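You operate a simulated robot arm through the tools that you are given. There is no shell and no other tool. Be economical: measure what you need, move in short steps, check, and stop when the job is done.

The job below is to be done with a simulated two-armed robot. You get a single attempt, and the scene is never put back.

TASK
Put the 125 wear plate from the top of mould 63 on the top of mould 33 and the 110 wear plate on the cover plate there. Stack the 16 blue cap from the top of mould 63 on top of the 20 blue cap. Take the silver collar and put it on the packing table top. Stack the 5 fuse carton from the packing table top on top of the 15 fuse carton. Do these in any order.

It is judged by the outcome, as a careful person would: the job done as asked, and still so three seconds after it is handed in. It fails if anything else is knocked over, pushed out of place, dropped, spilled or broken. A push-on lid holds only when it is set on centred and level and pressed home; a screw cap is set on level and turned clockwise until tight.

THE ROBOT
Two 7-joint arms with two-finger parallel grippers on one trunk, on a base that drives. Base frame: it is fixed to the floor where the robot stands at the start and does not move with it; the origin is under the middle of the robot, x ahead of it, y to its left, z up. Readings come in m, rad, newtons and seconds.
The left shoulder is at the start at [0.06, 0.143, 0.926], the right one opposite. With the tool pointing down near the work surface each hand reaches from about 0.32 to 0.74 m from the robot's upright axis, wherever it stands, measured 20 degrees to its own side. Places, roughly: blue cap [0.5, 0, 0.75]; cover plate [0.75, -0.25, 0.75]; fuse carton [1.75, 3.5, 1]; packing table top [1.8, 3.6, 0.9]; silver collar (5x5x2 cm) [1.6, 0.7, 0.7]; top of mould 33 (17x39 cm) [0.64, 0.58, 0.6]; wear plate [0.5, 0, 0.75]. Payload 1.57 kg a hand.
The TCP of each hand is the grasp point between the finger pads, 0.03 m short of the fingertips. In the tool frame z runs along the fingers and y along their closing line. Largest opening 0.11 m; finger width 0.024, thickness 0.012; the body of the gripper, 0.048 by 0.112 m, starts 0.078 m behind the TCP.
Orientation is that of the tool frame in the base frame, as a unit quaternion [x, y, z, w]. With the fingers straight down and closing along the base's y, the tool's x points along the base's -x, its y along +y and its z along -z.

THE INTERFACE
- The arms move only by the tool send_rows. It takes "left_deltas", "right_deltas" or both (then of equal length, played together; a hand with none holds still); each is one flat list of numbers, 6 for each row, row after row: the shift along the base's x, y, z in m, then the turn, a rotation vector about the base's x, y, z in rad. In form: [dx, dy, dz, rx, ry, rz, dx, dy, dz, rx, ry, rz, ...]. A call has 1 to 8 rows; each row is the pose to reach, as a shift and turn from the pose commanded when the call began. "left_gripper" and "right_gripper" are, for a hand that has rows, the opening in per cent of the stroke, from 0 (shut) to 100 (fully open), set as the call begins (left out, the last holds). Each row takes 0.2 s and may step no farther than 0.05 m and 0.15 rad from the row before; otherwise, or with a gripper value out of range, the whole call is refused. Where a pose cannot be reached the arm comes as near as it can. A force on the tool above 40 N (or 10 N above the force at the start of the call, whichever is more), or a blocked arm, ends the call early, and 0.2 s more pass. The fingers move at their own pace (about 0.045 m/s each) and stop on an object; they squeeze with about 22 N. The grip force told is the motor's: it shows also when the fingers shut on nothing. Time passes only in rows, and 0.2 s behind the last, so rows that repeat a pose let the fingers close. It gives the time, the measured TCP pose, the force on the tool (base axes), the opening and the grip force at its end, in the units of the frame above (readings bear some noise), with the torque about the TCP (base axes, N m) and any sound that the robot's microphone picked up.
- Cameras (640 x 400 px; columns grow to the right, rows downward): "scene" is now at [0.0444, 0.0127, 1.5333]; the picture's right is [0.15, -0.99, 0.00], its down [-0.77, -0.12, -0.63] and it looks along [0.62, 0.10, -0.78] (base axes); focal length 257 px, centre (320, 200). "left" rides on the left gripper at [0.07, -0.016, -0.141] in its tool frame; the picture's right is [0.23, 0.97, 0.00], its down [-0.86, 0.20, -0.48] and it looks along [-0.47, 0.11, 0.88] (tool axes); focal length 222 px, centre (320, 200). "right" rides on the right gripper at [0.07, 0.016, -0.141] in its tool frame; the picture's right is [-0.23, 0.97, 0.00], its down [-0.86, -0.20, -0.48] and it looks along [-0.47, -0.11, 0.88] (tool axes); focal length 222 px, centre (320, 200). There is no depth. A picture from a camera that has moved, and an enlarged one, comes with that camera's place and axes in the base frame and with its lens.
- grab_frame(camera): a new picture of that camera. No time passes.
- lift_body(by): slides the trunk up (or, below 0, down) by that many m; the arms and the scene camera ride with it, the base frame stays. It gives what a move gives, with no picture.
- roll_base(legs): drives the robot by 1 to 6 legs, each [ahead, left, turn to the left] in m, m and rad, along the robot's own axes; the way and the turn of a leg run together, so that a leg with both is an arc; at most 1.5 m and 3.142 rad a leg. The arms and the cameras ride along, it lands a little off, and it stops where it bumps. It gives what a move gives.
- head_to(pan, tilt): turns the head with the scene camera to pan (to the left, within 1.501 rad either way) and tilt (down, from -0.506 to 1.204), counted from straight ahead of the robot. It gives what a move gives.
- close_up(camera, box): a new picture of the part [left, top, right, bottom] of that camera's present view, enlarged. No time passes.
- sign_off(): hands the job in; it is judged then, once.

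Go step by step. Nothing tells you exact positions but the pictures and the camera data: compare them with the known pose of the tool, close in by small moves and look again before you grip or let go. The budget is 165 turns and 118 pictures, counting those below and the enlarged ones. Unless the task says otherwise, let go and move clear before handing in, and close with one line.

The tools are called as a command line: name --argument value ..., lists and objects as JSON in quotes. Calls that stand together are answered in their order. send_rows: Moves the arms, as the interface text tells. Its arguments: {"type":"object","properties":{"left_deltas":{"type":"array","items":{"type":"number"}},"left_gripper":{"type":"number"},"right_deltas":{"type":"array","items":{"type":"number"}},"right_gripper":{"type":"number"}},"required":[]} The other tools are called the same way: lift_body (by) slides the trunk up or down; roll_base (legs) drives the base; head_to (pan, tilt) turns the head that bears the scene camera; grab_frame (camera) takes a picture; close_up (camera, box) takes an enlarged picture of a part of a camera's view; sign_off () hands the job in.

At the start:

```text
clock: 0.0
left_ee_pos: [0.4631, 0.2719, 1.0305]
left_ee_rot: [0.0, 1.0, 0.001, 0.0]
left_force: [-0.4, -0.8, 1.0]
left_moment: [-0.02, -0.02, -0.02]
left_grip_width: 0.11
left_gripper_force: 0.0
right_ee_pos: [0.4934, -0.1735, 1.0334]
right_ee_rot: [0.0, 1.0, 0.001, -0.001]
right_force: [-0.7, 0.4, 0.6]
right_moment: [0.0, -0.01, -0.02]
right_grip_width: 0.11
right_gripper_force: 0.0
trunk travel left (down, up): [-0.525, 0.065]
robot x, y, heading: [0.0012, -0.0024, 0.002]
head pan, tilt: [0.154, 0.892]
```

scene: 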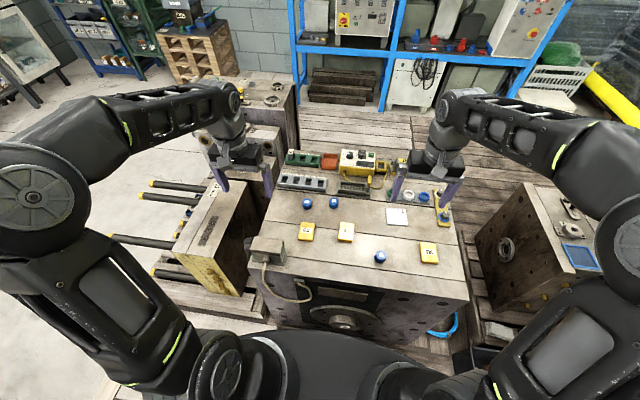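
right: 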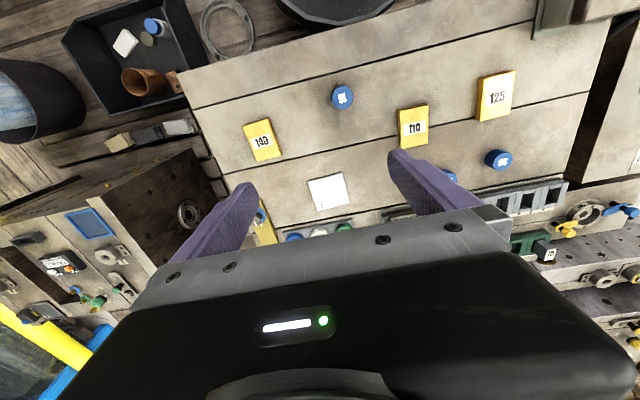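
left: 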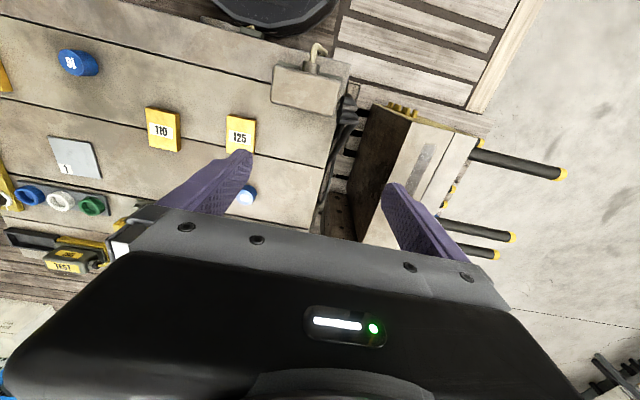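

I see mould 63's top in front with three yellow wear plates, blue caps and a white cover plate. I'll enlarge the views to read labels.

close_up --camera "scene" --box '[240, 140, 480, 290]'

close_up --camera "right" --box '[220, 50, 540, 250]'

close_up --camera "scene" --box '[160, 70, 320, 170]'

```text
2.67 times, centred on (360, 215) of scene
camera zoom: at [0.0444, 0.0127, 1.5333], right [0.15, -0.99, 0.0], down [-0.77, -0.12, -0.63], along [0.62, 0.1, -0.78], focal length 686 px, centre (213, 160)
```

zoom: 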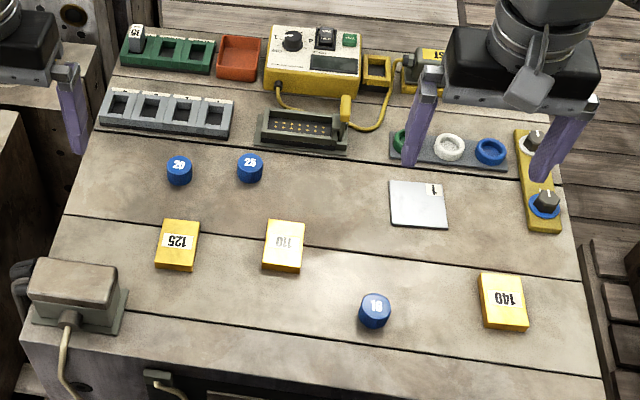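

```text
2.00 times, centred on (380, 150) of right
camera zoom: at [0.4239, -0.1562, 1.1752], right [0.23, 0.97, 0.0], down [0.86, -0.2, 0.48], along [0.47, -0.11, -0.88], focal length 444 px, centre (200, 300)
```

zoom: 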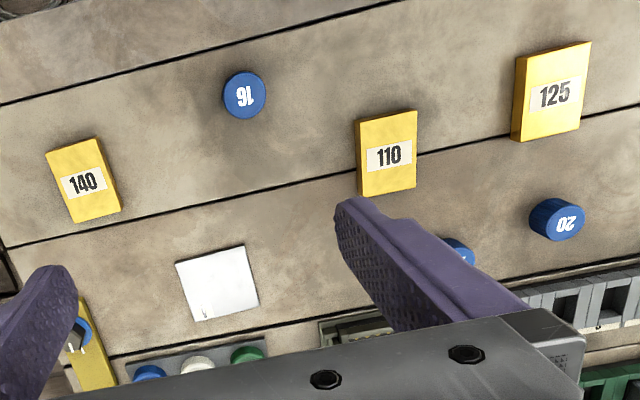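

```text
4.00 times, centred on (240, 120) of scene
camera zoom: at [0.0444, 0.0127, 1.5333], right [0.15, -0.99, 0.0], down [-0.77, -0.12, -0.63], along [0.62, 0.1, -0.78], focal length 1029 px, centre (640, 520)
```

zoom: 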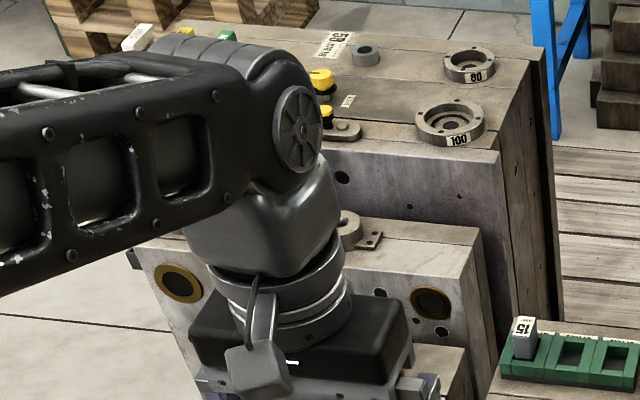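

The plates sit at about z 0.76: 110 near (0.53, 0), 125 near (0.51, 0.13), 16 cap near (0.46, -0.12), 20 cap near (0.63, 0.15), cover plate near (0.63, -0.18). First I hover the right hand over the 110 plate.

send_rows --right_deltas '[0.008, 0.045, -0.02, 0, 0, 0, 0.015, 0.085, -0.045, 0, 0, 0, 0.02, 0.125, -0.07, 0, 0, 0, 0.025, 0.155, -0.105, 0, 0, 0, 0.027, 0.1685, -0.13, 0, 0, 0]' --right_gripper 100

grab_frame --camera "right"

head_to --pan 0.9 --tilt 0.8

grab_frame --camera "scene"

```text
clock: 1.2
left_ee_pos: [0.4636, 0.2728, 1.0312]
left_ee_rot: [0.0, 1.0, 0.0, -0.001]
left_force: [0.1, -0.5, 0.4]
left_moment: [-0.04, 0.01, -0.01]
left_grip_width: 0.1097
left_gripper_force: 0.0
right_ee_pos: [0.5224, -0.0062, 0.9011]
right_ee_rot: [0.002, 1.0, 0.0, 0.0]
right_force: [0.0, 0.2, 0.3]
right_moment: [0.04, 0.0, 0.01]
right_grip_width: 0.1101
right_gripper_force: 0.0
trunk travel left (down, up): [-0.525, 0.065]
robot x, y, heading: [-0.0014, -0.0022, 0.002]
head pan, tilt: [0.154, 0.892]
```

```text
111 pictures are left
camera right: at [0.4526, 0.0111, 1.0431], right [0.23, 0.97, 0.0], down [0.85, -0.2, 0.48], along [0.47, -0.11, -0.88], focal length 222 px, centre (320, 200)
```

right: 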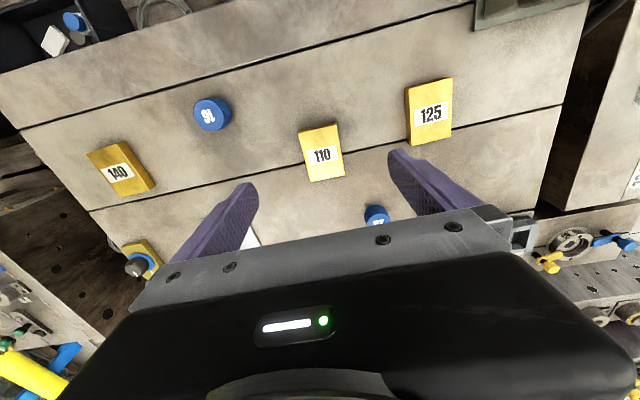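

```text
clock: 2.3
left_ee_pos: [0.4627, 0.2731, 1.0311]
left_ee_rot: [0.0, 1.0, 0.0, 0.0]
left_force: [-0.7, -0.7, -0.1]
left_moment: [0.0, 0.04, -0.02]
left_grip_width: 0.1103
left_gripper_force: 0.1
right_ee_pos: [0.523, -0.006, 0.9024]
right_ee_rot: [0.0, 1.0, 0.0, 0.0]
right_force: [-0.4, 0.8, 0.2]
right_moment: [-0.02, 0.02, -0.01]
right_grip_width: 0.11
right_gripper_force: 0.0
trunk travel left (down, up): [-0.525, 0.065]
robot x, y, heading: [-0.0025, -0.0035, -0.0]
head pan, tilt: [0.901, 0.799]
```

```text
110 pictures are left
camera scene: at [0.0196, 0.0643, 1.5405], right [0.78, -0.62, 0.0], down [-0.45, -0.56, -0.7], along [0.43, 0.55, -0.72], focal length 257 px, centre (320, 200)
```

scene: 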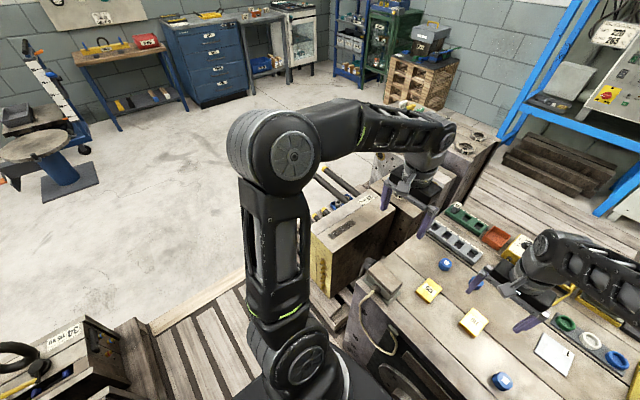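

The 110 plate is axis-aligned around (0.537, -0.005), its top near z 0.75. I descend partway and check the height.

send_rows --right_deltas '[0.007, 0, -0.045, 0, 0, 0, 0.014, 0, -0.092, 0, 0, 0, 0.014, 0, -0.105, 0, 0, 0]'

grab_frame --camera "right"

```text
clock: 3.1
left_ee_pos: [0.4625, 0.2721, 1.0301]
left_ee_rot: [-0.001, 1.0, 0.0, -0.001]
left_force: [0.9, 0.6, -0.6]
left_moment: [0.02, 0.04, -0.02]
left_grip_width: 0.1098
left_gripper_force: 0.0
right_ee_pos: [0.5369, -0.0057, 0.7977]
right_ee_rot: [0.0, 1.0, 0.0, -0.001]
right_force: [0.7, -0.9, -0.1]
right_moment: [0.0, 0.01, 0.0]
right_grip_width: 0.1098
right_gripper_force: 0.1
trunk travel left (down, up): [-0.525, 0.065]
robot x, y, heading: [0.0006, 0.0006, -0.003]
head pan, tilt: [0.901, 0.799]
```

```text
109 pictures are left
camera right: at [0.4667, 0.011, 0.9395], right [0.23, 0.97, 0.0], down [0.86, -0.2, 0.48], along [0.47, -0.11, -0.88], focal length 222 px, centre (320, 200)
```

right: 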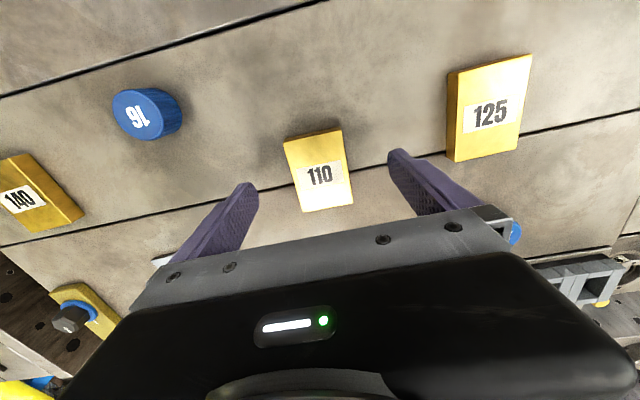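

send_rows --right_deltas '[0.003, 0, -0.015, 0, 0, 0, 0.003, 0, -0.027, 0, 0, 0]'

grab_frame --camera "right"

```text
clock: 3.7
left_ee_pos: [0.4622, 0.2716, 1.0304]
left_ee_rot: [0.0, 1.0, 0.0, 0.0]
left_force: [0.1, 0.0, -0.3]
left_moment: [-0.01, 0.03, -0.03]
left_grip_width: 0.1101
left_gripper_force: 0.0
right_ee_pos: [0.5366, -0.005, 0.7717]
right_ee_rot: [-0.001, 1.0, 0.0, 0.0]
right_force: [0.3, 0.3, 0.0]
right_moment: [0.01, -0.02, -0.01]
right_grip_width: 0.1102
right_gripper_force: 0.0
trunk travel left (down, up): [-0.525, 0.065]
robot x, y, heading: [0.0015, 0.0016, 0.002]
head pan, tilt: [0.901, 0.799]
```

```text
108 pictures are left
camera right: at [0.4679, 0.0118, 0.913], right [0.23, 0.97, 0.0], down [0.85, -0.2, 0.48], along [0.47, -0.11, -0.88], focal length 222 px, centre (320, 200)
```

right: 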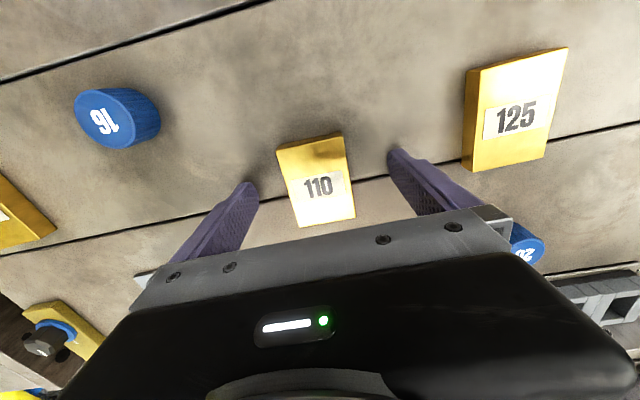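

send_rows --right_deltas '[0.003, -0.001, -0.005, 0, 0, 0]'

send_rows --right_deltas '[0, 0, 0, 0, 0, 0, 0, 0, 0, 0, 0, 0, 0, 0, 0, 0, 0, 0, 0, 0, 0, 0, 0, 0, 0, 0, 0, 0, 0, 0]' --right_gripper 0

grab_frame --camera "right"

```text
clock: 4.1
left_ee_pos: [0.46, 0.2719, 1.0333]
left_ee_rot: [0.0, 1.0, 0.0, 0.002]
left_force: [-0.4, 0.3, 1.3]
left_moment: [0.03, 0.02, 0.01]
left_grip_width: 0.11
left_gripper_force: 0.1
right_ee_pos: [0.5384, -0.0045, 0.7699]
right_ee_rot: [0.0, 1.0, 0.0, -0.001]
right_force: [-12.6, -0.9, 24.4]
right_moment: [-0.88, 0.38, -0.43]
right_grip_width: 0.11
right_gripper_force: 0.0
trunk travel left (down, up): [-0.525, 0.065]
robot x, y, heading: [-0.0055, -0.0011, 0.003]
head pan, tilt: [0.901, 0.799]
```

```text
clock: 5.3
left_ee_pos: [0.4614, 0.2722, 1.0306]
left_ee_rot: [-0.001, 1.0, 0.0, 0.001]
left_force: [-1.0, 0.4, 0.2]
left_moment: [0.01, 0.01, 0.0]
left_grip_width: 0.11
left_gripper_force: 0.0
right_ee_pos: [0.5423, -0.0064, 0.7702]
right_ee_rot: [0.001, 1.0, 0.001, 0.003]
right_force: [-6.0, -2.6, 16.9]
right_moment: [-0.66, 0.46, -0.23]
right_grip_width: 0.05
right_gripper_force: 22.1
trunk travel left (down, up): [-0.525, 0.065]
robot x, y, heading: [-0.0004, 0.0013, 0.002]
head pan, tilt: [0.901, 0.799]
stopped in row 5 (right hand): the force on the tool passed its limit (the readings are from after the stop); the commanded pose is now the measured one
```

```text
107 pictures are left
camera right: at [0.4713, 0.0102, 0.9109], right [0.23, 0.97, 0.0], down [0.85, -0.2, 0.48], along [0.47, -0.11, -0.88], focal length 222 px, centre (320, 200)
```

right: 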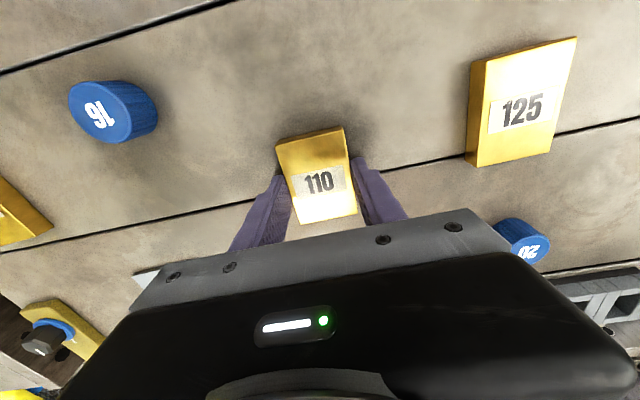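

The fingers grip the 110 plate (0.05 m wide) and the surface is at z≈0.740. I lift it and carry it over the cover plate at about (0.641, -0.187).

send_rows --right_deltas '[0, 0, 0.04, 0, 0, 0, 0.0, -0.01, 0.08, 0, 0, 0, 0.025, -0.05, 0.085, 0, 0, 0, 0.045, -0.09, 0.085, 0, 0, 0, 0.065, -0.13, 0.085, 0, 0, 0, 0.09, -0.165, 0.085, 0, 0, 0, 0.1, -0.181, 0.06, 0, 0, 0]'

head_to --pan 0.0 --tilt 0.892

close_up --camera "scene" --box '[320, 120, 520, 245]'

grab_frame --camera "right"

```text
clock: 6.9
left_ee_pos: [0.4648, 0.2717, 1.0299]
left_ee_rot: [0.0, 1.0, 0.0, -0.001]
left_force: [0.4, 0.0, 0.2]
left_moment: [0.01, 0.02, 0.02]
left_grip_width: 0.1101
left_gripper_force: 0.1
right_ee_pos: [0.6417, -0.1893, 0.8282]
right_ee_rot: [0.0, 1.0, 0.0, 0.002]
right_force: [0.9, -0.4, -5.0]
right_moment: [0.02, 0.0, 0.03]
right_grip_width: 0.0497
right_gripper_force: 21.9
trunk travel left (down, up): [-0.525, 0.065]
robot x, y, heading: [-0.0001, 0.0006, -0.004]
head pan, tilt: [0.901, 0.799]
```

```text
clock: 8.1
left_ee_pos: [0.464, 0.2728, 1.0307]
left_ee_rot: [-0.001, 1.0, -0.001, 0.0]
left_force: [-0.3, 0.0, 0.5]
left_moment: [0.01, -0.02, 0.0]
left_grip_width: 0.1101
left_gripper_force: 0.1
right_ee_pos: [0.6416, -0.1881, 0.8279]
right_ee_rot: [0.0, 1.0, 0.001, 0.001]
right_force: [0.4, 0.0, -4.3]
right_moment: [-0.02, -0.04, 0.0]
right_grip_width: 0.0499
right_gripper_force: 21.7
trunk travel left (down, up): [-0.525, 0.065]
robot x, y, heading: [-0.0005, -0.0031, -0.006]
head pan, tilt: [0.0, 0.892]
```

```text
3.20 times, centred on (420, 182) of scene
camera zoom: at [0.046, 0.0008, 1.5332], right [0.0, -1.0, 0.0], down [-0.78, 0.0, -0.63], along [0.63, 0.0, -0.78], focal length 823 px, centre (0, 256)
```

zoom: 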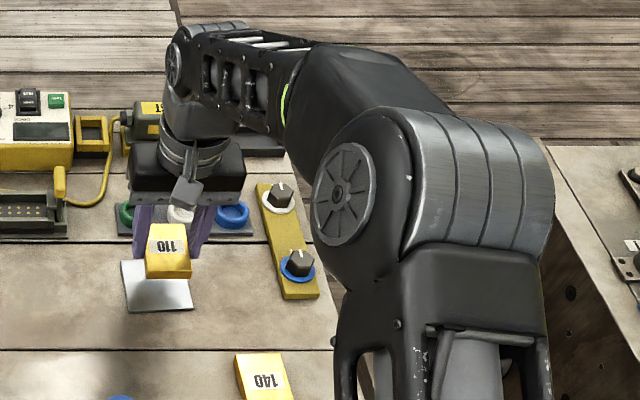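

```text
105 pictures are left
camera right: at [0.5713, -0.1714, 0.9695], right [0.23, 0.97, 0.0], down [0.85, -0.2, 0.48], along [0.47, -0.11, -0.88], focal length 222 px, centre (320, 200)
```

right: 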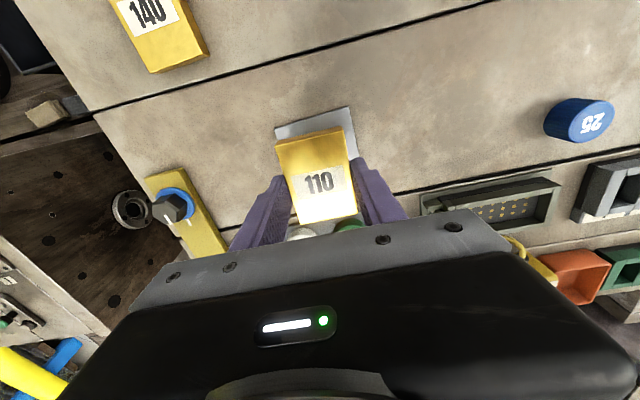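

The plate is centred above the cover plate. I lower it gently.

send_rows --right_deltas '[0.0005, 0, -0.03, 0, 0, 0, 0.0005, 0, -0.047, 0, 0, 0]'

send_rows --right_deltas '[0, 0, -0.003, 0, 0, 0]'

send_rows --right_deltas '[0, 0, -0.002, 0, 0, 0]'

```text
clock: 8.7
left_ee_pos: [0.4643, 0.2728, 1.0309]
left_ee_rot: [0.0, 1.0, 0.0, 0.0]
left_force: [0.3, -0.1, 0.1]
left_moment: [-0.03, -0.01, -0.01]
left_grip_width: 0.1098
left_gripper_force: 0.2
right_ee_pos: [0.6433, -0.1875, 0.7807]
right_ee_rot: [0.0, 1.0, 0.001, 0.002]
right_force: [0.5, 0.1, -5.1]
right_moment: [-0.02, -0.01, 0.0]
right_grip_width: 0.05
right_gripper_force: 22.1
trunk travel left (down, up): [-0.525, 0.065]
robot x, y, heading: [-0.0016, 0.0001, 0.0]
head pan, tilt: [0.0, 0.892]
```

```text
clock: 9.1
left_ee_pos: [0.4639, 0.2719, 1.0293]
left_ee_rot: [0.0, 1.0, 0.0, 0.001]
left_force: [0.1, 0.7, 0.0]
left_moment: [-0.02, -0.03, 0.0]
left_grip_width: 0.1101
left_gripper_force: 0.1
right_ee_pos: [0.6438, -0.1873, 0.7792]
right_ee_rot: [0.0, 1.0, 0.001, 0.002]
right_force: [-0.1, -0.4, -5.0]
right_moment: [-0.02, 0.01, -0.01]
right_grip_width: 0.0499
right_gripper_force: 22.1
trunk travel left (down, up): [-0.525, 0.065]
robot x, y, heading: [0.0043, 0.0005, -0.005]
head pan, tilt: [0.0, 0.892]
```

```text
clock: 9.5
left_ee_pos: [0.4636, 0.2716, 1.031]
left_ee_rot: [0.0, 1.0, -0.001, 0.0]
left_force: [0.0, 0.3, 0.5]
left_moment: [-0.01, -0.04, -0.01]
left_grip_width: 0.11
left_gripper_force: 0.0
right_ee_pos: [0.6433, -0.1877, 0.777]
right_ee_rot: [0.001, 1.0, 0.0, 0.001]
right_force: [-0.2, 0.2, -4.8]
right_moment: [0.0, -0.01, -0.02]
right_grip_width: 0.0498
right_gripper_force: 22.1
trunk travel left (down, up): [-0.525, 0.065]
robot x, y, heading: [0.0014, 0.0001, -0.0]
head pan, tilt: [0.0, 0.892]
```

send_rows --right_deltas '[-0.001, 0, -0.002, 0, 0, 0]'

send_rows --right_deltas '[0, 0, -0.002, 0, 0, 0]'

```text
clock: 9.9
left_ee_pos: [0.4637, 0.2708, 1.0297]
left_ee_rot: [0.0, 1.0, -0.001, 0.0]
left_force: [-0.8, 0.3, -0.1]
left_moment: [-0.02, 0.0, -0.01]
left_grip_width: 0.11
left_gripper_force: 0.0
right_ee_pos: [0.6423, -0.1875, 0.7746]
right_ee_rot: [0.0, 1.0, 0.001, 0.002]
right_force: [0.7, 0.7, -3.0]
right_moment: [-0.03, -0.01, -0.02]
right_grip_width: 0.05
right_gripper_force: 21.5
trunk travel left (down, up): [-0.525, 0.065]
robot x, y, heading: [-0.0012, -0.001, 0.001]
head pan, tilt: [0.0, 0.892]
```

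```text
clock: 10.3
left_ee_pos: [0.4617, 0.2725, 1.0306]
left_ee_rot: [0.001, 1.0, 0.0, 0.0]
left_force: [0.0, -0.7, 0.0]
left_moment: [-0.03, -0.01, 0.0]
left_grip_width: 0.1101
left_gripper_force: 0.1
right_ee_pos: [0.6418, -0.1889, 0.7763]
right_ee_rot: [0.001, 1.0, 0.0, 0.002]
right_force: [-1.9, 0.6, 8.0]
right_moment: [-0.1, 0.29, 0.07]
right_grip_width: 0.05
right_gripper_force: 22.4
trunk travel left (down, up): [-0.525, 0.065]
robot x, y, heading: [0.0048, 0.002, -0.002]
head pan, tilt: [0.0, 0.892]
```

Contact. I relieve the press slightly, release and rise.

send_rows --right_deltas '[0, 0, 0.001, 0, 0, 0]'

send_rows --right_deltas '[0, 0, 0.0, 0, 0, 0, 0, 0, 0, 0, 0, 0, 0, 0, 0.02, 0, 0, 0, 0, 0, 0.06, 0, 0, 0, -0.03, 0.01, 0.09, 0, 0, 0, -0.07, 0.02, 0.1, 0, 0, 0]' --right_gripper 85

grab_frame --camera "right"

```text
clock: 10.7
left_ee_pos: [0.4638, 0.2724, 1.0302]
left_ee_rot: [0.0, 1.0, 0.0, 0.0]
left_force: [-0.8, -0.7, 0.3]
left_moment: [0.03, 0.0, 0.02]
left_grip_width: 0.1103
left_gripper_force: 0.0
right_ee_pos: [0.644, -0.1885, 0.7743]
right_ee_rot: [0.001, 1.0, 0.0, 0.003]
right_force: [1.1, -0.4, 7.5]
right_moment: [-0.08, 0.17, 0.03]
right_grip_width: 0.0501
right_gripper_force: 21.4
trunk travel left (down, up): [-0.525, 0.065]
robot x, y, heading: [-0.0004, -0.0017, -0.006]
head pan, tilt: [0.0, 0.892]
```

```text
clock: 12.1
left_ee_pos: [0.4635, 0.273, 1.0302]
left_ee_rot: [0.0, 1.0, 0.0, -0.001]
left_force: [0.5, -0.8, -0.1]
left_moment: [0.01, 0.01, -0.01]
left_grip_width: 0.1099
left_gripper_force: 0.1
right_ee_pos: [0.5718, -0.169, 0.8754]
right_ee_rot: [0.001, 1.0, -0.001, 0.002]
right_force: [0.3, 0.5, 0.1]
right_moment: [-0.01, 0.0, 0.03]
right_grip_width: 0.0932
right_gripper_force: 0.1
trunk travel left (down, up): [-0.525, 0.065]
robot x, y, heading: [0.0034, 0.0025, -0.0]
head pan, tilt: [0.0, 0.892]
```

```text
104 pictures are left
camera right: at [0.5015, -0.1515, 1.0153], right [0.23, 0.97, 0.0], down [0.85, -0.2, 0.48], along [0.47, -0.11, -0.88], focal length 222 px, centre (320, 200)
```

right: 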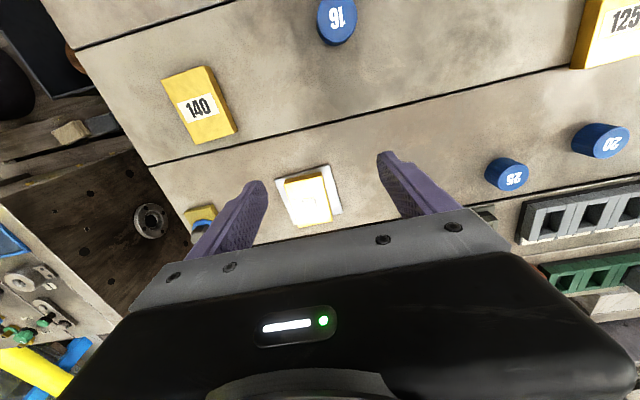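

The 110 plate sits on the cover plate. Next the right hand goes over the 16 cap near (0.46, -0.123).

send_rows --right_deltas '[-0.04, 0.015, -0.005, 0, 0, 0, -0.08, 0.03, -0.01, 0, 0, 0, -0.113, 0.046, -0.015, 0, 0, 0, -0.113, 0.046, -0.045, 0, 0, 0]'

grab_frame --camera "right"

grab_frame --camera "left"

```text
clock: 13.1
left_ee_pos: [0.4645, 0.2716, 1.0301]
left_ee_rot: [0.0, 1.0, 0.0, -0.001]
left_force: [0.0, 0.3, 0.5]
left_moment: [0.0, 0.02, 0.02]
left_grip_width: 0.1102
left_gripper_force: 0.0
right_ee_pos: [0.4615, -0.1224, 0.8282]
right_ee_rot: [0.001, 1.0, 0.0, 0.002]
right_force: [-0.1, 0.2, -0.2]
right_moment: [0.01, 0.01, -0.05]
right_grip_width: 0.0936
right_gripper_force: 0.0
trunk travel left (down, up): [-0.525, 0.065]
robot x, y, heading: [-0.0022, 0.0032, 0.001]
head pan, tilt: [0.0, 0.892]
```

```text
103 pictures are left
camera right: at [0.391, -0.1047, 0.9693], right [0.23, 0.97, 0.0], down [0.85, -0.2, 0.48], along [0.47, -0.11, -0.88], focal length 222 px, centre (320, 200)
```

right: 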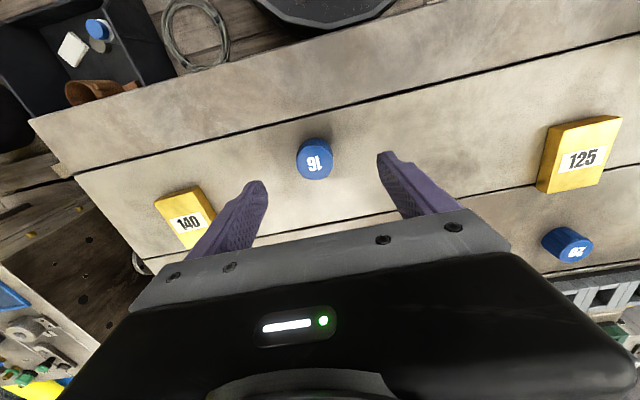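

```text
102 pictures are left
camera left: at [0.3944, 0.2565, 1.171], right [-0.23, 0.97, 0.0], down [0.86, 0.2, 0.48], along [0.47, 0.11, -0.88], focal length 222 px, centre (320, 200)
```

left: 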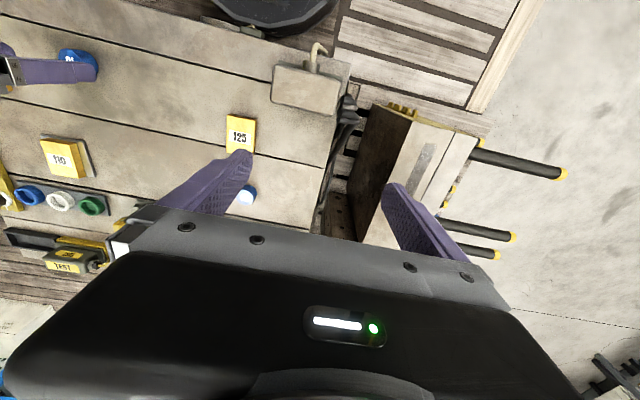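

send_rows --right_deltas '[-0.003, -0.003, -0.03, 0, 0, 0, -0.003, -0.003, -0.051, 0, 0, 0]'

grab_frame --camera "right"

```text
clock: 13.7
left_ee_pos: [0.4639, 0.2721, 1.03]
left_ee_rot: [0.0, 1.0, 0.0, 0.0]
left_force: [0.2, 0.5, 0.4]
left_moment: [0.01, -0.01, 0.01]
left_grip_width: 0.1102
left_gripper_force: 0.1
right_ee_pos: [0.4558, -0.1245, 0.7772]
right_ee_rot: [0.001, 1.0, 0.0, 0.002]
right_force: [0.6, -0.3, -0.7]
right_moment: [-0.01, -0.01, -0.01]
right_grip_width: 0.0935
right_gripper_force: 0.1
trunk travel left (down, up): [-0.525, 0.065]
robot x, y, heading: [-0.0002, -0.0015, 0.001]
head pan, tilt: [0.0, 0.892]
```

```text
101 pictures are left
camera right: at [0.3864, -0.1073, 0.9183], right [0.23, 0.97, 0.0], down [0.85, -0.2, 0.48], along [0.47, -0.11, -0.88], focal length 222 px, centre (320, 200)
```

right: 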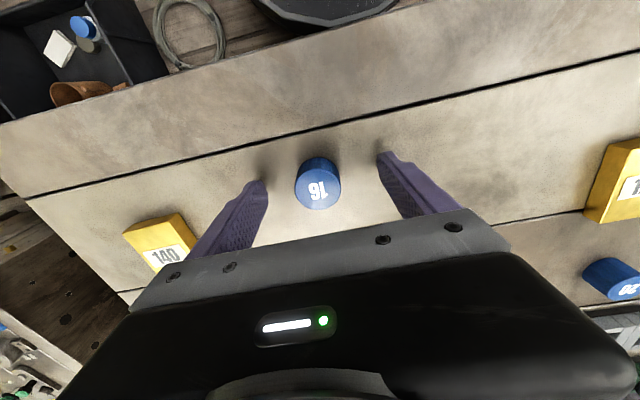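

send_rows --right_deltas '[0.002, -0.001, 0, 0, 0, 0, 0.002, -0.001, 0, 0, 0, 0, 0.002, -0.001, 0, 0, 0, 0, 0.002, -0.001, 0, 0, 0, 0, 0.002, -0.001, 0, 0, 0, 0]' --right_gripper 0

send_rows --right_deltas '[0, 0, 0.04, 0, 0, 0, 0, 0, 0.083, 0, 0, 0]'

close_up --camera "scene" --box '[240, 120, 400, 220]'

grab_frame --camera "right"

```text
clock: 14.9
left_ee_pos: [0.4625, 0.2718, 1.0304]
left_ee_rot: [0.0, 1.0, 0.0, 0.0]
left_force: [-1.1, 0.3, -0.6]
left_moment: [-0.01, -0.02, 0.01]
left_grip_width: 0.1101
left_gripper_force: 0.0
right_ee_pos: [0.4593, -0.1253, 0.7775]
right_ee_rot: [0.001, 1.0, 0.0, 0.002]
right_force: [-0.1, -1.2, -0.5]
right_moment: [0.02, 0.03, -0.03]
right_grip_width: 0.0337
right_gripper_force: 21.8
trunk travel left (down, up): [-0.525, 0.065]
robot x, y, heading: [0.0007, 0.0006, 0.0]
head pan, tilt: [0.0, 0.892]
```

```text
clock: 15.5
left_ee_pos: [0.4637, 0.2723, 1.0311]
left_ee_rot: [0.0, 1.0, 0.001, 0.0]
left_force: [-0.1, 0.1, 0.3]
left_moment: [-0.03, -0.04, 0.03]
left_grip_width: 0.1098
left_gripper_force: 0.0
right_ee_pos: [0.4573, -0.1249, 0.8625]
right_ee_rot: [0.001, 1.0, 0.0, 0.002]
right_force: [-0.2, -0.2, 0.4]
right_moment: [-0.01, -0.03, -0.03]
right_grip_width: 0.0338
right_gripper_force: 22.4
trunk travel left (down, up): [-0.525, 0.065]
robot x, y, heading: [0.0005, -0.0013, -0.002]
head pan, tilt: [0.0, 0.892]
```

```text
4.00 times, centred on (320, 170) of scene
camera zoom: at [0.045, 0.0008, 1.5332], right [0.0, -1.0, 0.0], down [-0.78, 0.0, -0.63], along [0.63, 0.0, -0.78], focal length 1029 px, centre (320, 320)
```

zoom: 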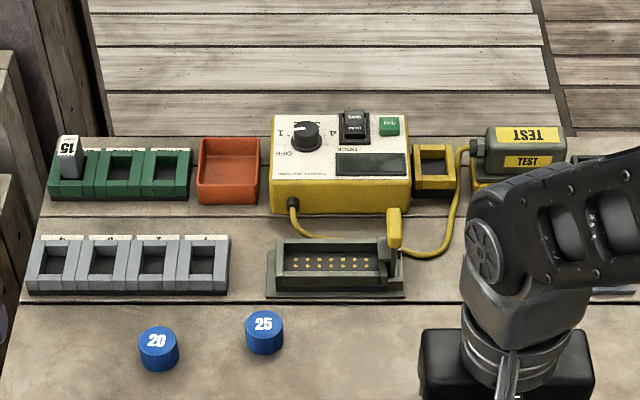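

```text
99 pictures are left
camera right: at [0.3867, -0.1078, 1.0033], right [0.23, 0.97, 0.0], down [0.85, -0.2, 0.48], along [0.47, -0.11, -0.88], focal length 222 px, centre (320, 200)
```

right: 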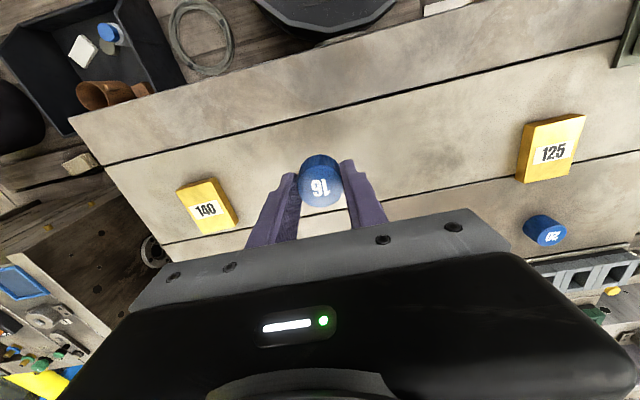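

The 16 cap is held. I carry it toward the 20 cap at about (0.64, 0.155), stopping slightly short to look, while moving the left hand aside.

send_rows --right_deltas '[0.02, 0.04, 0.01, 0, 0, 0, 0.04, 0.08, 0.01, 0, 0, 0, 0.065, 0.12, 0.01, 0, 0, 0, 0.085, 0.16, 0.01, 0, 0, 0, 0.105, 0.2, 0.01, 0, 0, 0, 0.125, 0.24, 0.01, 0, 0, 0, 0.143, 0.277, 0.01, 0, 0, 0]' --left_deltas '[-0.01, 0.02, 0, 0, 0, 0, -0.02, 0.04, 0, 0, 0, 0, -0.03, 0.06, 0, 0, 0, 0, -0.04, 0.08, 0, 0, 0, 0, -0.05, 0.1, 0, 0, 0, 0, -0.05, 0.1, 0, 0, 0, 0, -0.05, 0.1, 0, 0, 0, 0]'

grab_frame --camera "right"

grab_frame --camera "scene"

```text
clock: 17.1
left_ee_pos: [0.414, 0.3721, 1.0298]
left_ee_rot: [0.0, 1.0, 0.0, 0.0]
left_force: [0.0, -0.1, 0.6]
left_moment: [0.01, 0.01, 0.01]
left_grip_width: 0.11
left_gripper_force: 0.0
right_ee_pos: [0.6001, 0.1514, 0.8715]
right_ee_rot: [0.001, 1.0, -0.001, 0.003]
right_force: [0.4, -0.1, -0.4]
right_moment: [0.02, 0.02, 0.0]
right_grip_width: 0.0335
right_gripper_force: 21.6
trunk travel left (down, up): [-0.525, 0.065]
robot x, y, heading: [-0.0028, -0.0019, 0.001]
head pan, tilt: [0.0, 0.892]
```

```text
98 pictures are left
camera right: at [0.5297, 0.1693, 1.0113], right [0.23, 0.97, 0.0], down [0.85, -0.2, 0.48], along [0.47, -0.11, -0.88], focal length 222 px, centre (320, 200)
```

right: 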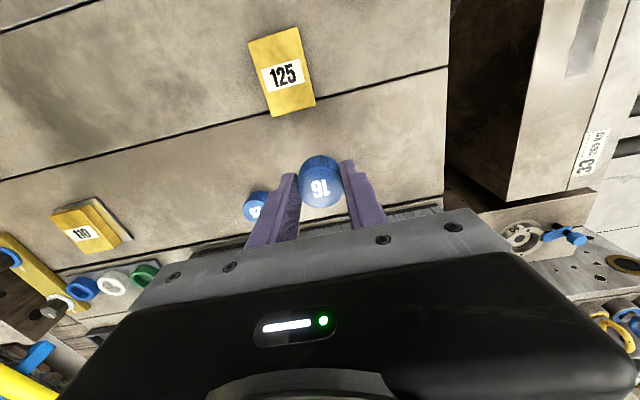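

```text
97 pictures are left
camera scene: at [0.0458, 0.002, 1.5333], right [0.0, -1.0, 0.0], down [-0.78, 0.0, -0.63], along [0.63, 0.0, -0.78], focal length 257 px, centre (320, 200)
```

scene: 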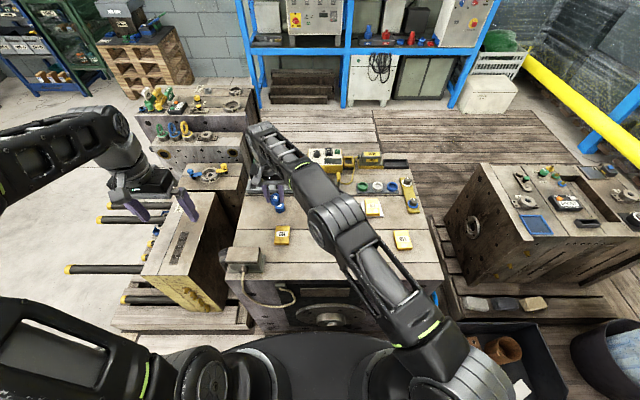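

close_up --camera "scene" --box '[240, 180, 320, 230]'

```text
8.00 times, centred on (280, 205) of scene
camera zoom: at [0.0458, 0.002, 1.5333], right [0.0, -1.0, 0.0], down [-0.78, 0.0, -0.63], along [0.63, 0.0, -0.78], focal length 2058 px, centre (640, 160)
```

zoom: 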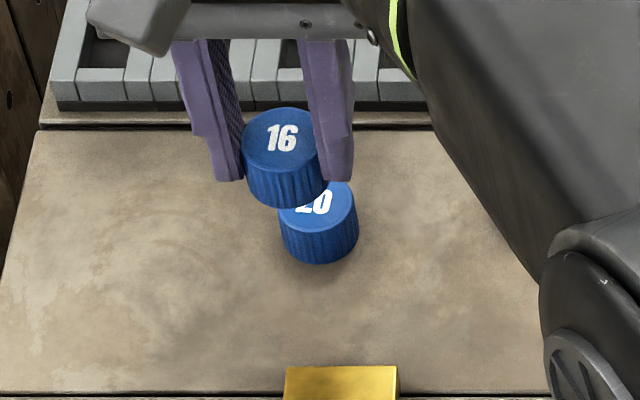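

send_rows --right_deltas '[0.036, 0.0013, 0, 0, 0, 0, 0.036, 0.0013, -0.04, 0, 0, 0, 0.036, 0.0013, -0.06, 0, 0, 0, 0.036, 0.0013, -0.06, 0, 0, 0]'

close_up --camera "scene" --box '[240, 180, 320, 230]'

```text
clock: 18.1
left_ee_pos: [0.414, 0.3708, 1.0299]
left_ee_rot: [0.0, 1.0, 0.0, 0.0]
left_force: [-0.4, -0.2, -0.2]
left_moment: [-0.01, 0.0, 0.0]
left_grip_width: 0.11
left_gripper_force: 0.1
right_ee_pos: [0.6098, 0.1347, 0.8177]
right_ee_rot: [0.001, 1.0, 0.001, 0.002]
right_force: [-0.2, 0.5, -0.1]
right_moment: [-0.03, 0.01, 0.0]
right_grip_width: 0.0337
right_gripper_force: 22.5
right hand out of reach, approached as far as the arm can: row 1, 2, 3, 4
trunk travel left (down, up): [-0.525, 0.065]
robot x, y, heading: [-0.0008, 0.0024, 0.001]
head pan, tilt: [0.0, 0.892]
```

```text
8.00 times, centred on (280, 205) of scene
camera zoom: at [0.0456, 0.0009, 1.5333], right [0.0, -1.0, 0.0], down [-0.78, 0.0, -0.63], along [0.63, 0.0, -0.78], focal length 2058 px, centre (640, 160)
```

zoom: 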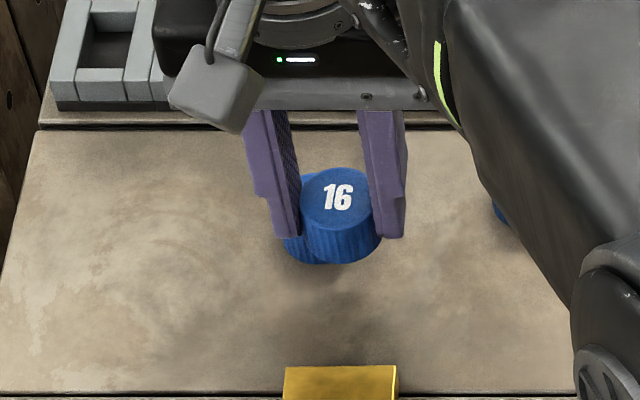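

The right arm ran out of reach. I raise it clear and roll the base left 0.2 m, which also helps reach mould 33.

send_rows --right_deltas '[-0.005, -0.005, 0.04, 0, 0, 0, -0.03, -0.01, 0.075, 0, 0, 0, -0.06, -0.02, 0.1, 0, 0, 0]'

roll_base --legs '[[0, 0.2, 0]]'

grab_frame --camera "scene"

```text
clock: 18.9
left_ee_pos: [0.4131, 0.3708, 1.03]
left_ee_rot: [-0.001, 1.0, 0.0, 0.0]
left_force: [0.4, 0.3, -0.8]
left_moment: [0.04, -0.02, -0.04]
left_grip_width: 0.1102
left_gripper_force: 0.1
right_ee_pos: [0.5495, 0.1141, 0.9185]
right_ee_rot: [0.001, 1.0, 0.001, 0.002]
right_force: [-0.2, 0.4, 0.1]
right_moment: [0.01, -0.02, -0.03]
right_grip_width: 0.0336
right_gripper_force: 22.3
trunk travel left (down, up): [-0.525, 0.065]
robot x, y, heading: [-0.0033, 0.0007, -0.006]
head pan, tilt: [0.0, 0.892]
```

```text
clock: 20.6
left_ee_pos: [0.411, 0.5763, 1.0296]
left_ee_rot: [-0.002, 1.0, 0.0, -0.001]
left_force: [-0.2, -0.9, -0.4]
left_moment: [-0.03, 0.01, 0.0]
left_grip_width: 0.1099
left_gripper_force: 0.0
right_ee_pos: [0.5489, 0.3186, 0.917]
right_ee_rot: [-0.002, 1.0, 0.0, 0.002]
right_force: [-0.4, 0.3, 0.3]
right_moment: [-0.03, 0.0, -0.03]
right_grip_width: 0.0335
right_gripper_force: 22.6
trunk travel left (down, up): [-0.525, 0.065]
robot x, y, heading: [-0.003, 0.2018, -0.0]
head pan, tilt: [0.0, 0.892]
```

```text
94 pictures are left
camera scene: at [0.0452, 0.2048, 1.5333], right [0.0, -1.0, 0.0], down [-0.78, 0.0, -0.63], along [0.63, 0.0, -0.78], focal length 257 px, centre (320, 200)
```

scene: 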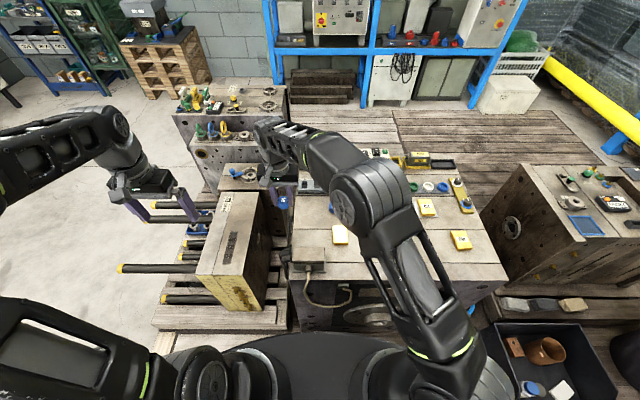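

send_rows --right_deltas '[0.01, -0.045, 0, 0, 0, 0, 0.02, -0.09, 0, 0, 0, 0, 0.035, -0.13, -0.02, 0, 0, 0, 0.051, -0.166, -0.047, 0, 0, 0, 0.051, -0.166, -0.047, 0, 0, 0]'

grab_frame --camera "scene"

```text
clock: 21.8
left_ee_pos: [0.4115, 0.5748, 1.0297]
left_ee_rot: [-0.001, 1.0, 0.0, -0.001]
left_force: [-0.2, -0.6, -0.2]
left_moment: [0.03, 0.0, 0.0]
left_grip_width: 0.1099
left_gripper_force: 0.0
right_ee_pos: [0.6011, 0.1534, 0.8717]
right_ee_rot: [-0.002, 1.0, 0.002, 0.003]
right_force: [0.3, 0.1, -0.7]
right_moment: [-0.06, 0.05, 0.04]
right_grip_width: 0.0337
right_gripper_force: 21.9
trunk travel left (down, up): [-0.525, 0.065]
robot x, y, heading: [0.002, 0.2008, 0.002]
head pan, tilt: [0.0, 0.892]
```

```text
93 pictures are left
camera scene: at [0.0449, 0.2037, 1.5333], right [0.0, -1.0, 0.0], down [-0.78, 0.0, -0.63], along [0.63, 0.0, -0.78], focal length 257 px, centre (320, 200)
```

scene: 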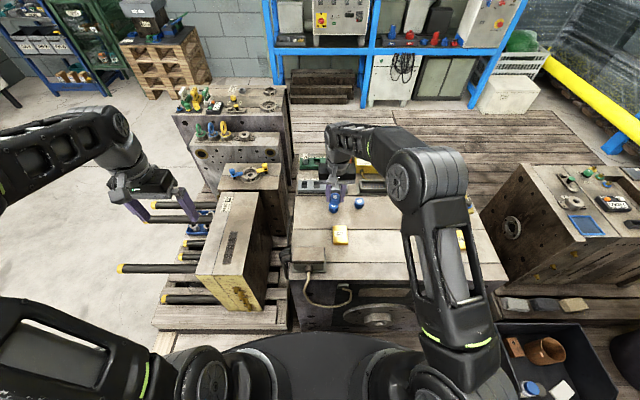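

close_up --camera "scene" --box '[290, 170, 370, 220]'

```text
8.00 times, centred on (330, 195) of scene
camera zoom: at [0.0449, 0.2037, 1.5333], right [0.0, -1.0, 0.0], down [-0.78, 0.0, -0.63], along [0.63, 0.0, -0.78], focal length 2058 px, centre (240, 240)
```

zoom: 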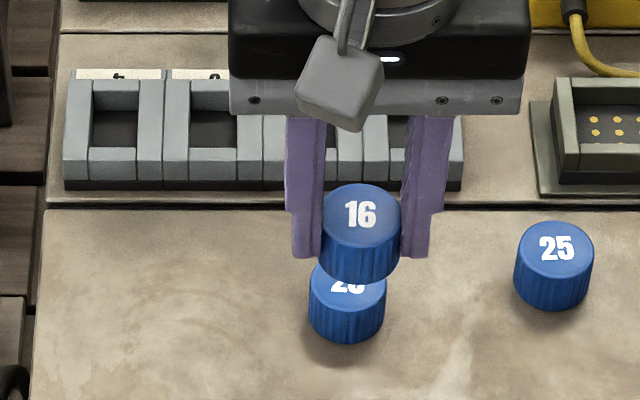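

send_rows --right_deltas '[0.036, 0.0005, 0, 0, 0, 0, 0.036, 0.0005, -0.04, 0, 0, 0, 0.036, 0.0005, -0.06, 0, 0, 0, 0.036, 0.0005, -0.06, 0, 0, 0]'

close_up --camera "scene" --box '[290, 170, 370, 220]'

```text
clock: 22.8
left_ee_pos: [0.4106, 0.5755, 1.0307]
left_ee_rot: [-0.003, 1.0, 0.0, 0.0]
left_force: [-0.6, 0.8, 0.1]
left_moment: [0.03, -0.01, -0.01]
left_grip_width: 0.1099
left_gripper_force: 0.1
right_ee_pos: [0.636, 0.1538, 0.8103]
right_ee_rot: [-0.001, 1.0, 0.001, 0.003]
right_force: [-0.5, -0.1, -0.7]
right_moment: [0.01, -0.01, -0.01]
right_grip_width: 0.0337
right_gripper_force: 22.1
trunk travel left (down, up): [-0.525, 0.065]
robot x, y, heading: [0.0002, 0.2009, 0.006]
head pan, tilt: [0.0, 0.892]
```

```text
8.00 times, centred on (330, 195) of scene
camera zoom: at [0.0451, 0.2033, 1.5333], right [0.0, -1.0, 0.0], down [-0.78, 0.0, -0.63], along [0.63, 0.0, -0.78], focal length 2058 px, centre (240, 240)
```

zoom: 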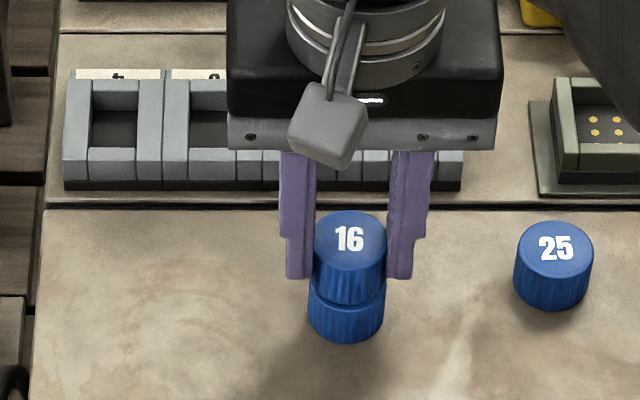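

close_up --camera "scene" --box '[318, 190, 350, 216]'

grab_frame --camera "right"

```text
15.38 times, centred on (334, 203) of scene
camera zoom: at [0.0451, 0.2033, 1.5333], right [0.0, -1.0, 0.0], down [-0.78, 0.0, -0.63], along [0.63, 0.0, -0.78], focal length 3957 px, centre (105, 154)
```

zoom: 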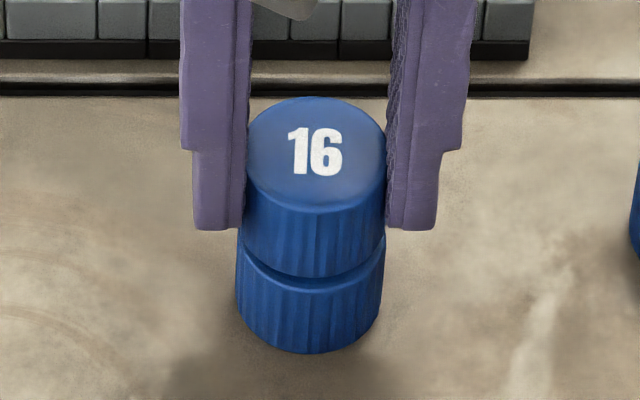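

```text
89 pictures are left
camera right: at [0.5663, 0.1706, 0.9513], right [0.22, 0.97, 0.0], down [0.85, -0.2, 0.48], along [0.47, -0.11, -0.88], focal length 222 px, centre (320, 200)
```

right: 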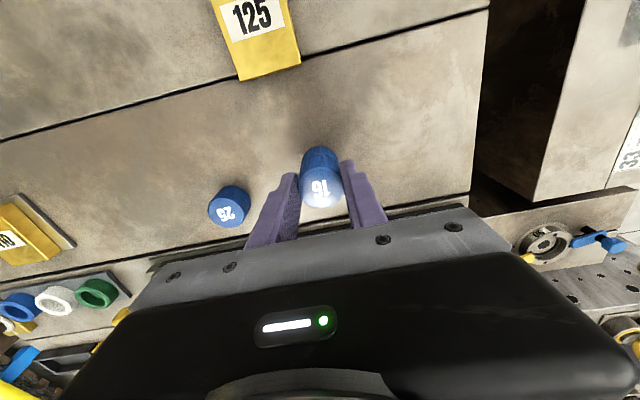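

close_up --camera "right" --box '[280, 130, 360, 220]'

```text
4.44 times, centred on (320, 175) of right
camera zoom: at [0.5663, 0.1706, 0.9513], right [0.22, 0.97, 0.0], down [0.85, -0.2, 0.48], along [0.47, -0.11, -0.88], focal length 987 px, centre (320, 311)
```

zoom: 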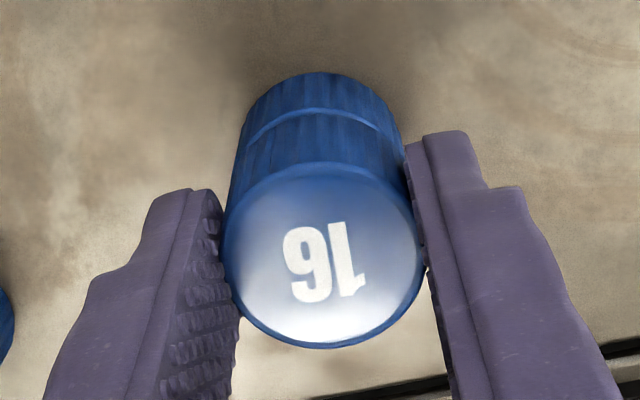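

Views agree the caps are aligned within about 2 mm; I correct by +2 mm in x and lower onto the 20 cap.

send_rows --right_deltas '[0.002, -0.0003, 0, 0, 0, 0, 0.002, -0.0003, -0.0045, 0, 0, 0]'

send_rows --right_deltas '[0, 0, -0.0015, 0, 0, 0]'

send_rows --right_deltas '[0, 0, -0.0015, 0, 0, 0]'

```text
clock: 23.4
left_ee_pos: [0.4109, 0.5745, 1.0296]
left_ee_rot: [-0.001, 1.0, 0.0, 0.0]
left_force: [-0.2, 0.5, -0.8]
left_moment: [0.03, -0.01, 0.01]
left_grip_width: 0.1099
left_gripper_force: 0.0
right_ee_pos: [0.6393, 0.1538, 0.8061]
right_ee_rot: [-0.002, 1.0, 0.001, 0.002]
right_force: [-0.5, 0.4, 0.5]
right_moment: [0.01, 0.02, 0.01]
right_grip_width: 0.0339
right_gripper_force: 21.8
trunk travel left (down, up): [-0.525, 0.065]
robot x, y, heading: [-0.0038, 0.2014, -0.001]
head pan, tilt: [0.0, 0.892]
```

```text
clock: 23.8
left_ee_pos: [0.4125, 0.5747, 1.0299]
left_ee_rot: [-0.001, 1.0, 0.0, 0.0]
left_force: [0.3, 0.7, 0.1]
left_moment: [0.01, -0.01, 0.01]
left_grip_width: 0.1098
left_gripper_force: 0.0
right_ee_pos: [0.6381, 0.154, 0.8052]
right_ee_rot: [-0.002, 1.0, 0.001, 0.003]
right_force: [-0.5, 0.2, -0.3]
right_moment: [0.01, -0.01, 0.03]
right_grip_width: 0.0339
right_gripper_force: 21.8
trunk travel left (down, up): [-0.525, 0.065]
robot x, y, heading: [0.0002, 0.201, -0.0]
head pan, tilt: [0.0, 0.892]
```

```text
clock: 24.1
left_ee_pos: [0.411, 0.5756, 1.0304]
left_ee_rot: [-0.001, 1.0, 0.0, -0.001]
left_force: [0.0, 1.0, 0.0]
left_moment: [-0.03, -0.01, 0.01]
left_grip_width: 0.1102
left_gripper_force: 0.2
right_ee_pos: [0.6385, 0.153, 0.805]
right_ee_rot: [-0.001, 1.0, 0.001, 0.002]
right_force: [-0.4, -1.0, 2.4]
right_moment: [-0.03, 0.04, 0.02]
right_grip_width: 0.0338
right_gripper_force: 21.8
trunk travel left (down, up): [-0.525, 0.065]
robot x, y, heading: [0.0033, 0.2034, 0.006]
head pan, tilt: [0.0, 0.892]
```

send_rows --right_deltas '[0, 0, -0.001, 0, 0, 0]'

send_rows --right_deltas '[0, 0, 0, 0, 0, 0, 0, 0, 0, 0, 0, 0, 0, 0, 0, 0, 0, 0, 0, 0, 0.03, 0, 0, 0, 0, 0, 0.07, 0, 0, 0, 0, -0.03, 0.11, 0, 0, 0]' --right_gripper 65

close_up --camera "scene" --box '[290, 170, 370, 220]'

```text
clock: 24.6
left_ee_pos: [0.4108, 0.574, 1.0303]
left_ee_rot: [-0.002, 1.0, 0.0, 0.0]
left_force: [0.3, 0.8, -0.8]
left_moment: [0.0, 0.01, 0.0]
left_grip_width: 0.1102
left_gripper_force: 0.1
right_ee_pos: [0.6382, 0.154, 0.804]
right_ee_rot: [-0.002, 1.0, 0.001, 0.002]
right_force: [-0.1, -0.2, 6.2]
right_moment: [-0.02, 0.05, 0.01]
right_grip_width: 0.0336
right_gripper_force: 21.7
trunk travel left (down, up): [-0.525, 0.065]
robot x, y, heading: [-0.003, 0.2028, 0.003]
head pan, tilt: [0.0, 0.892]
```

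```text
clock: 25.9
left_ee_pos: [0.4111, 0.5734, 1.0305]
left_ee_rot: [-0.002, 1.0, 0.0, 0.0]
left_force: [0.0, 0.5, 0.3]
left_moment: [0.0, 0.0, -0.01]
left_grip_width: 0.1098
left_gripper_force: 0.1
right_ee_pos: [0.6364, 0.1229, 0.9122]
right_ee_rot: [-0.001, 1.0, 0.001, 0.002]
right_force: [0.0, -0.4, -1.1]
right_moment: [0.04, -0.02, -0.01]
right_grip_width: 0.0715
right_gripper_force: 0.0
trunk travel left (down, up): [-0.525, 0.065]
robot x, y, heading: [0.001, 0.2013, 0.001]
head pan, tilt: [0.0, 0.892]
```

```text
8.00 times, centred on (330, 195) of scene
camera zoom: at [0.0446, 0.2023, 1.5332], right [0.0, -1.0, 0.0], down [-0.78, 0.0, -0.63], along [0.63, 0.0, -0.78], focal length 2058 px, centre (240, 240)
```

zoom: 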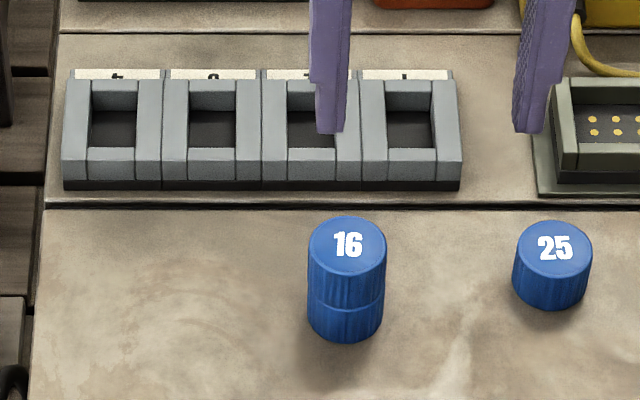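

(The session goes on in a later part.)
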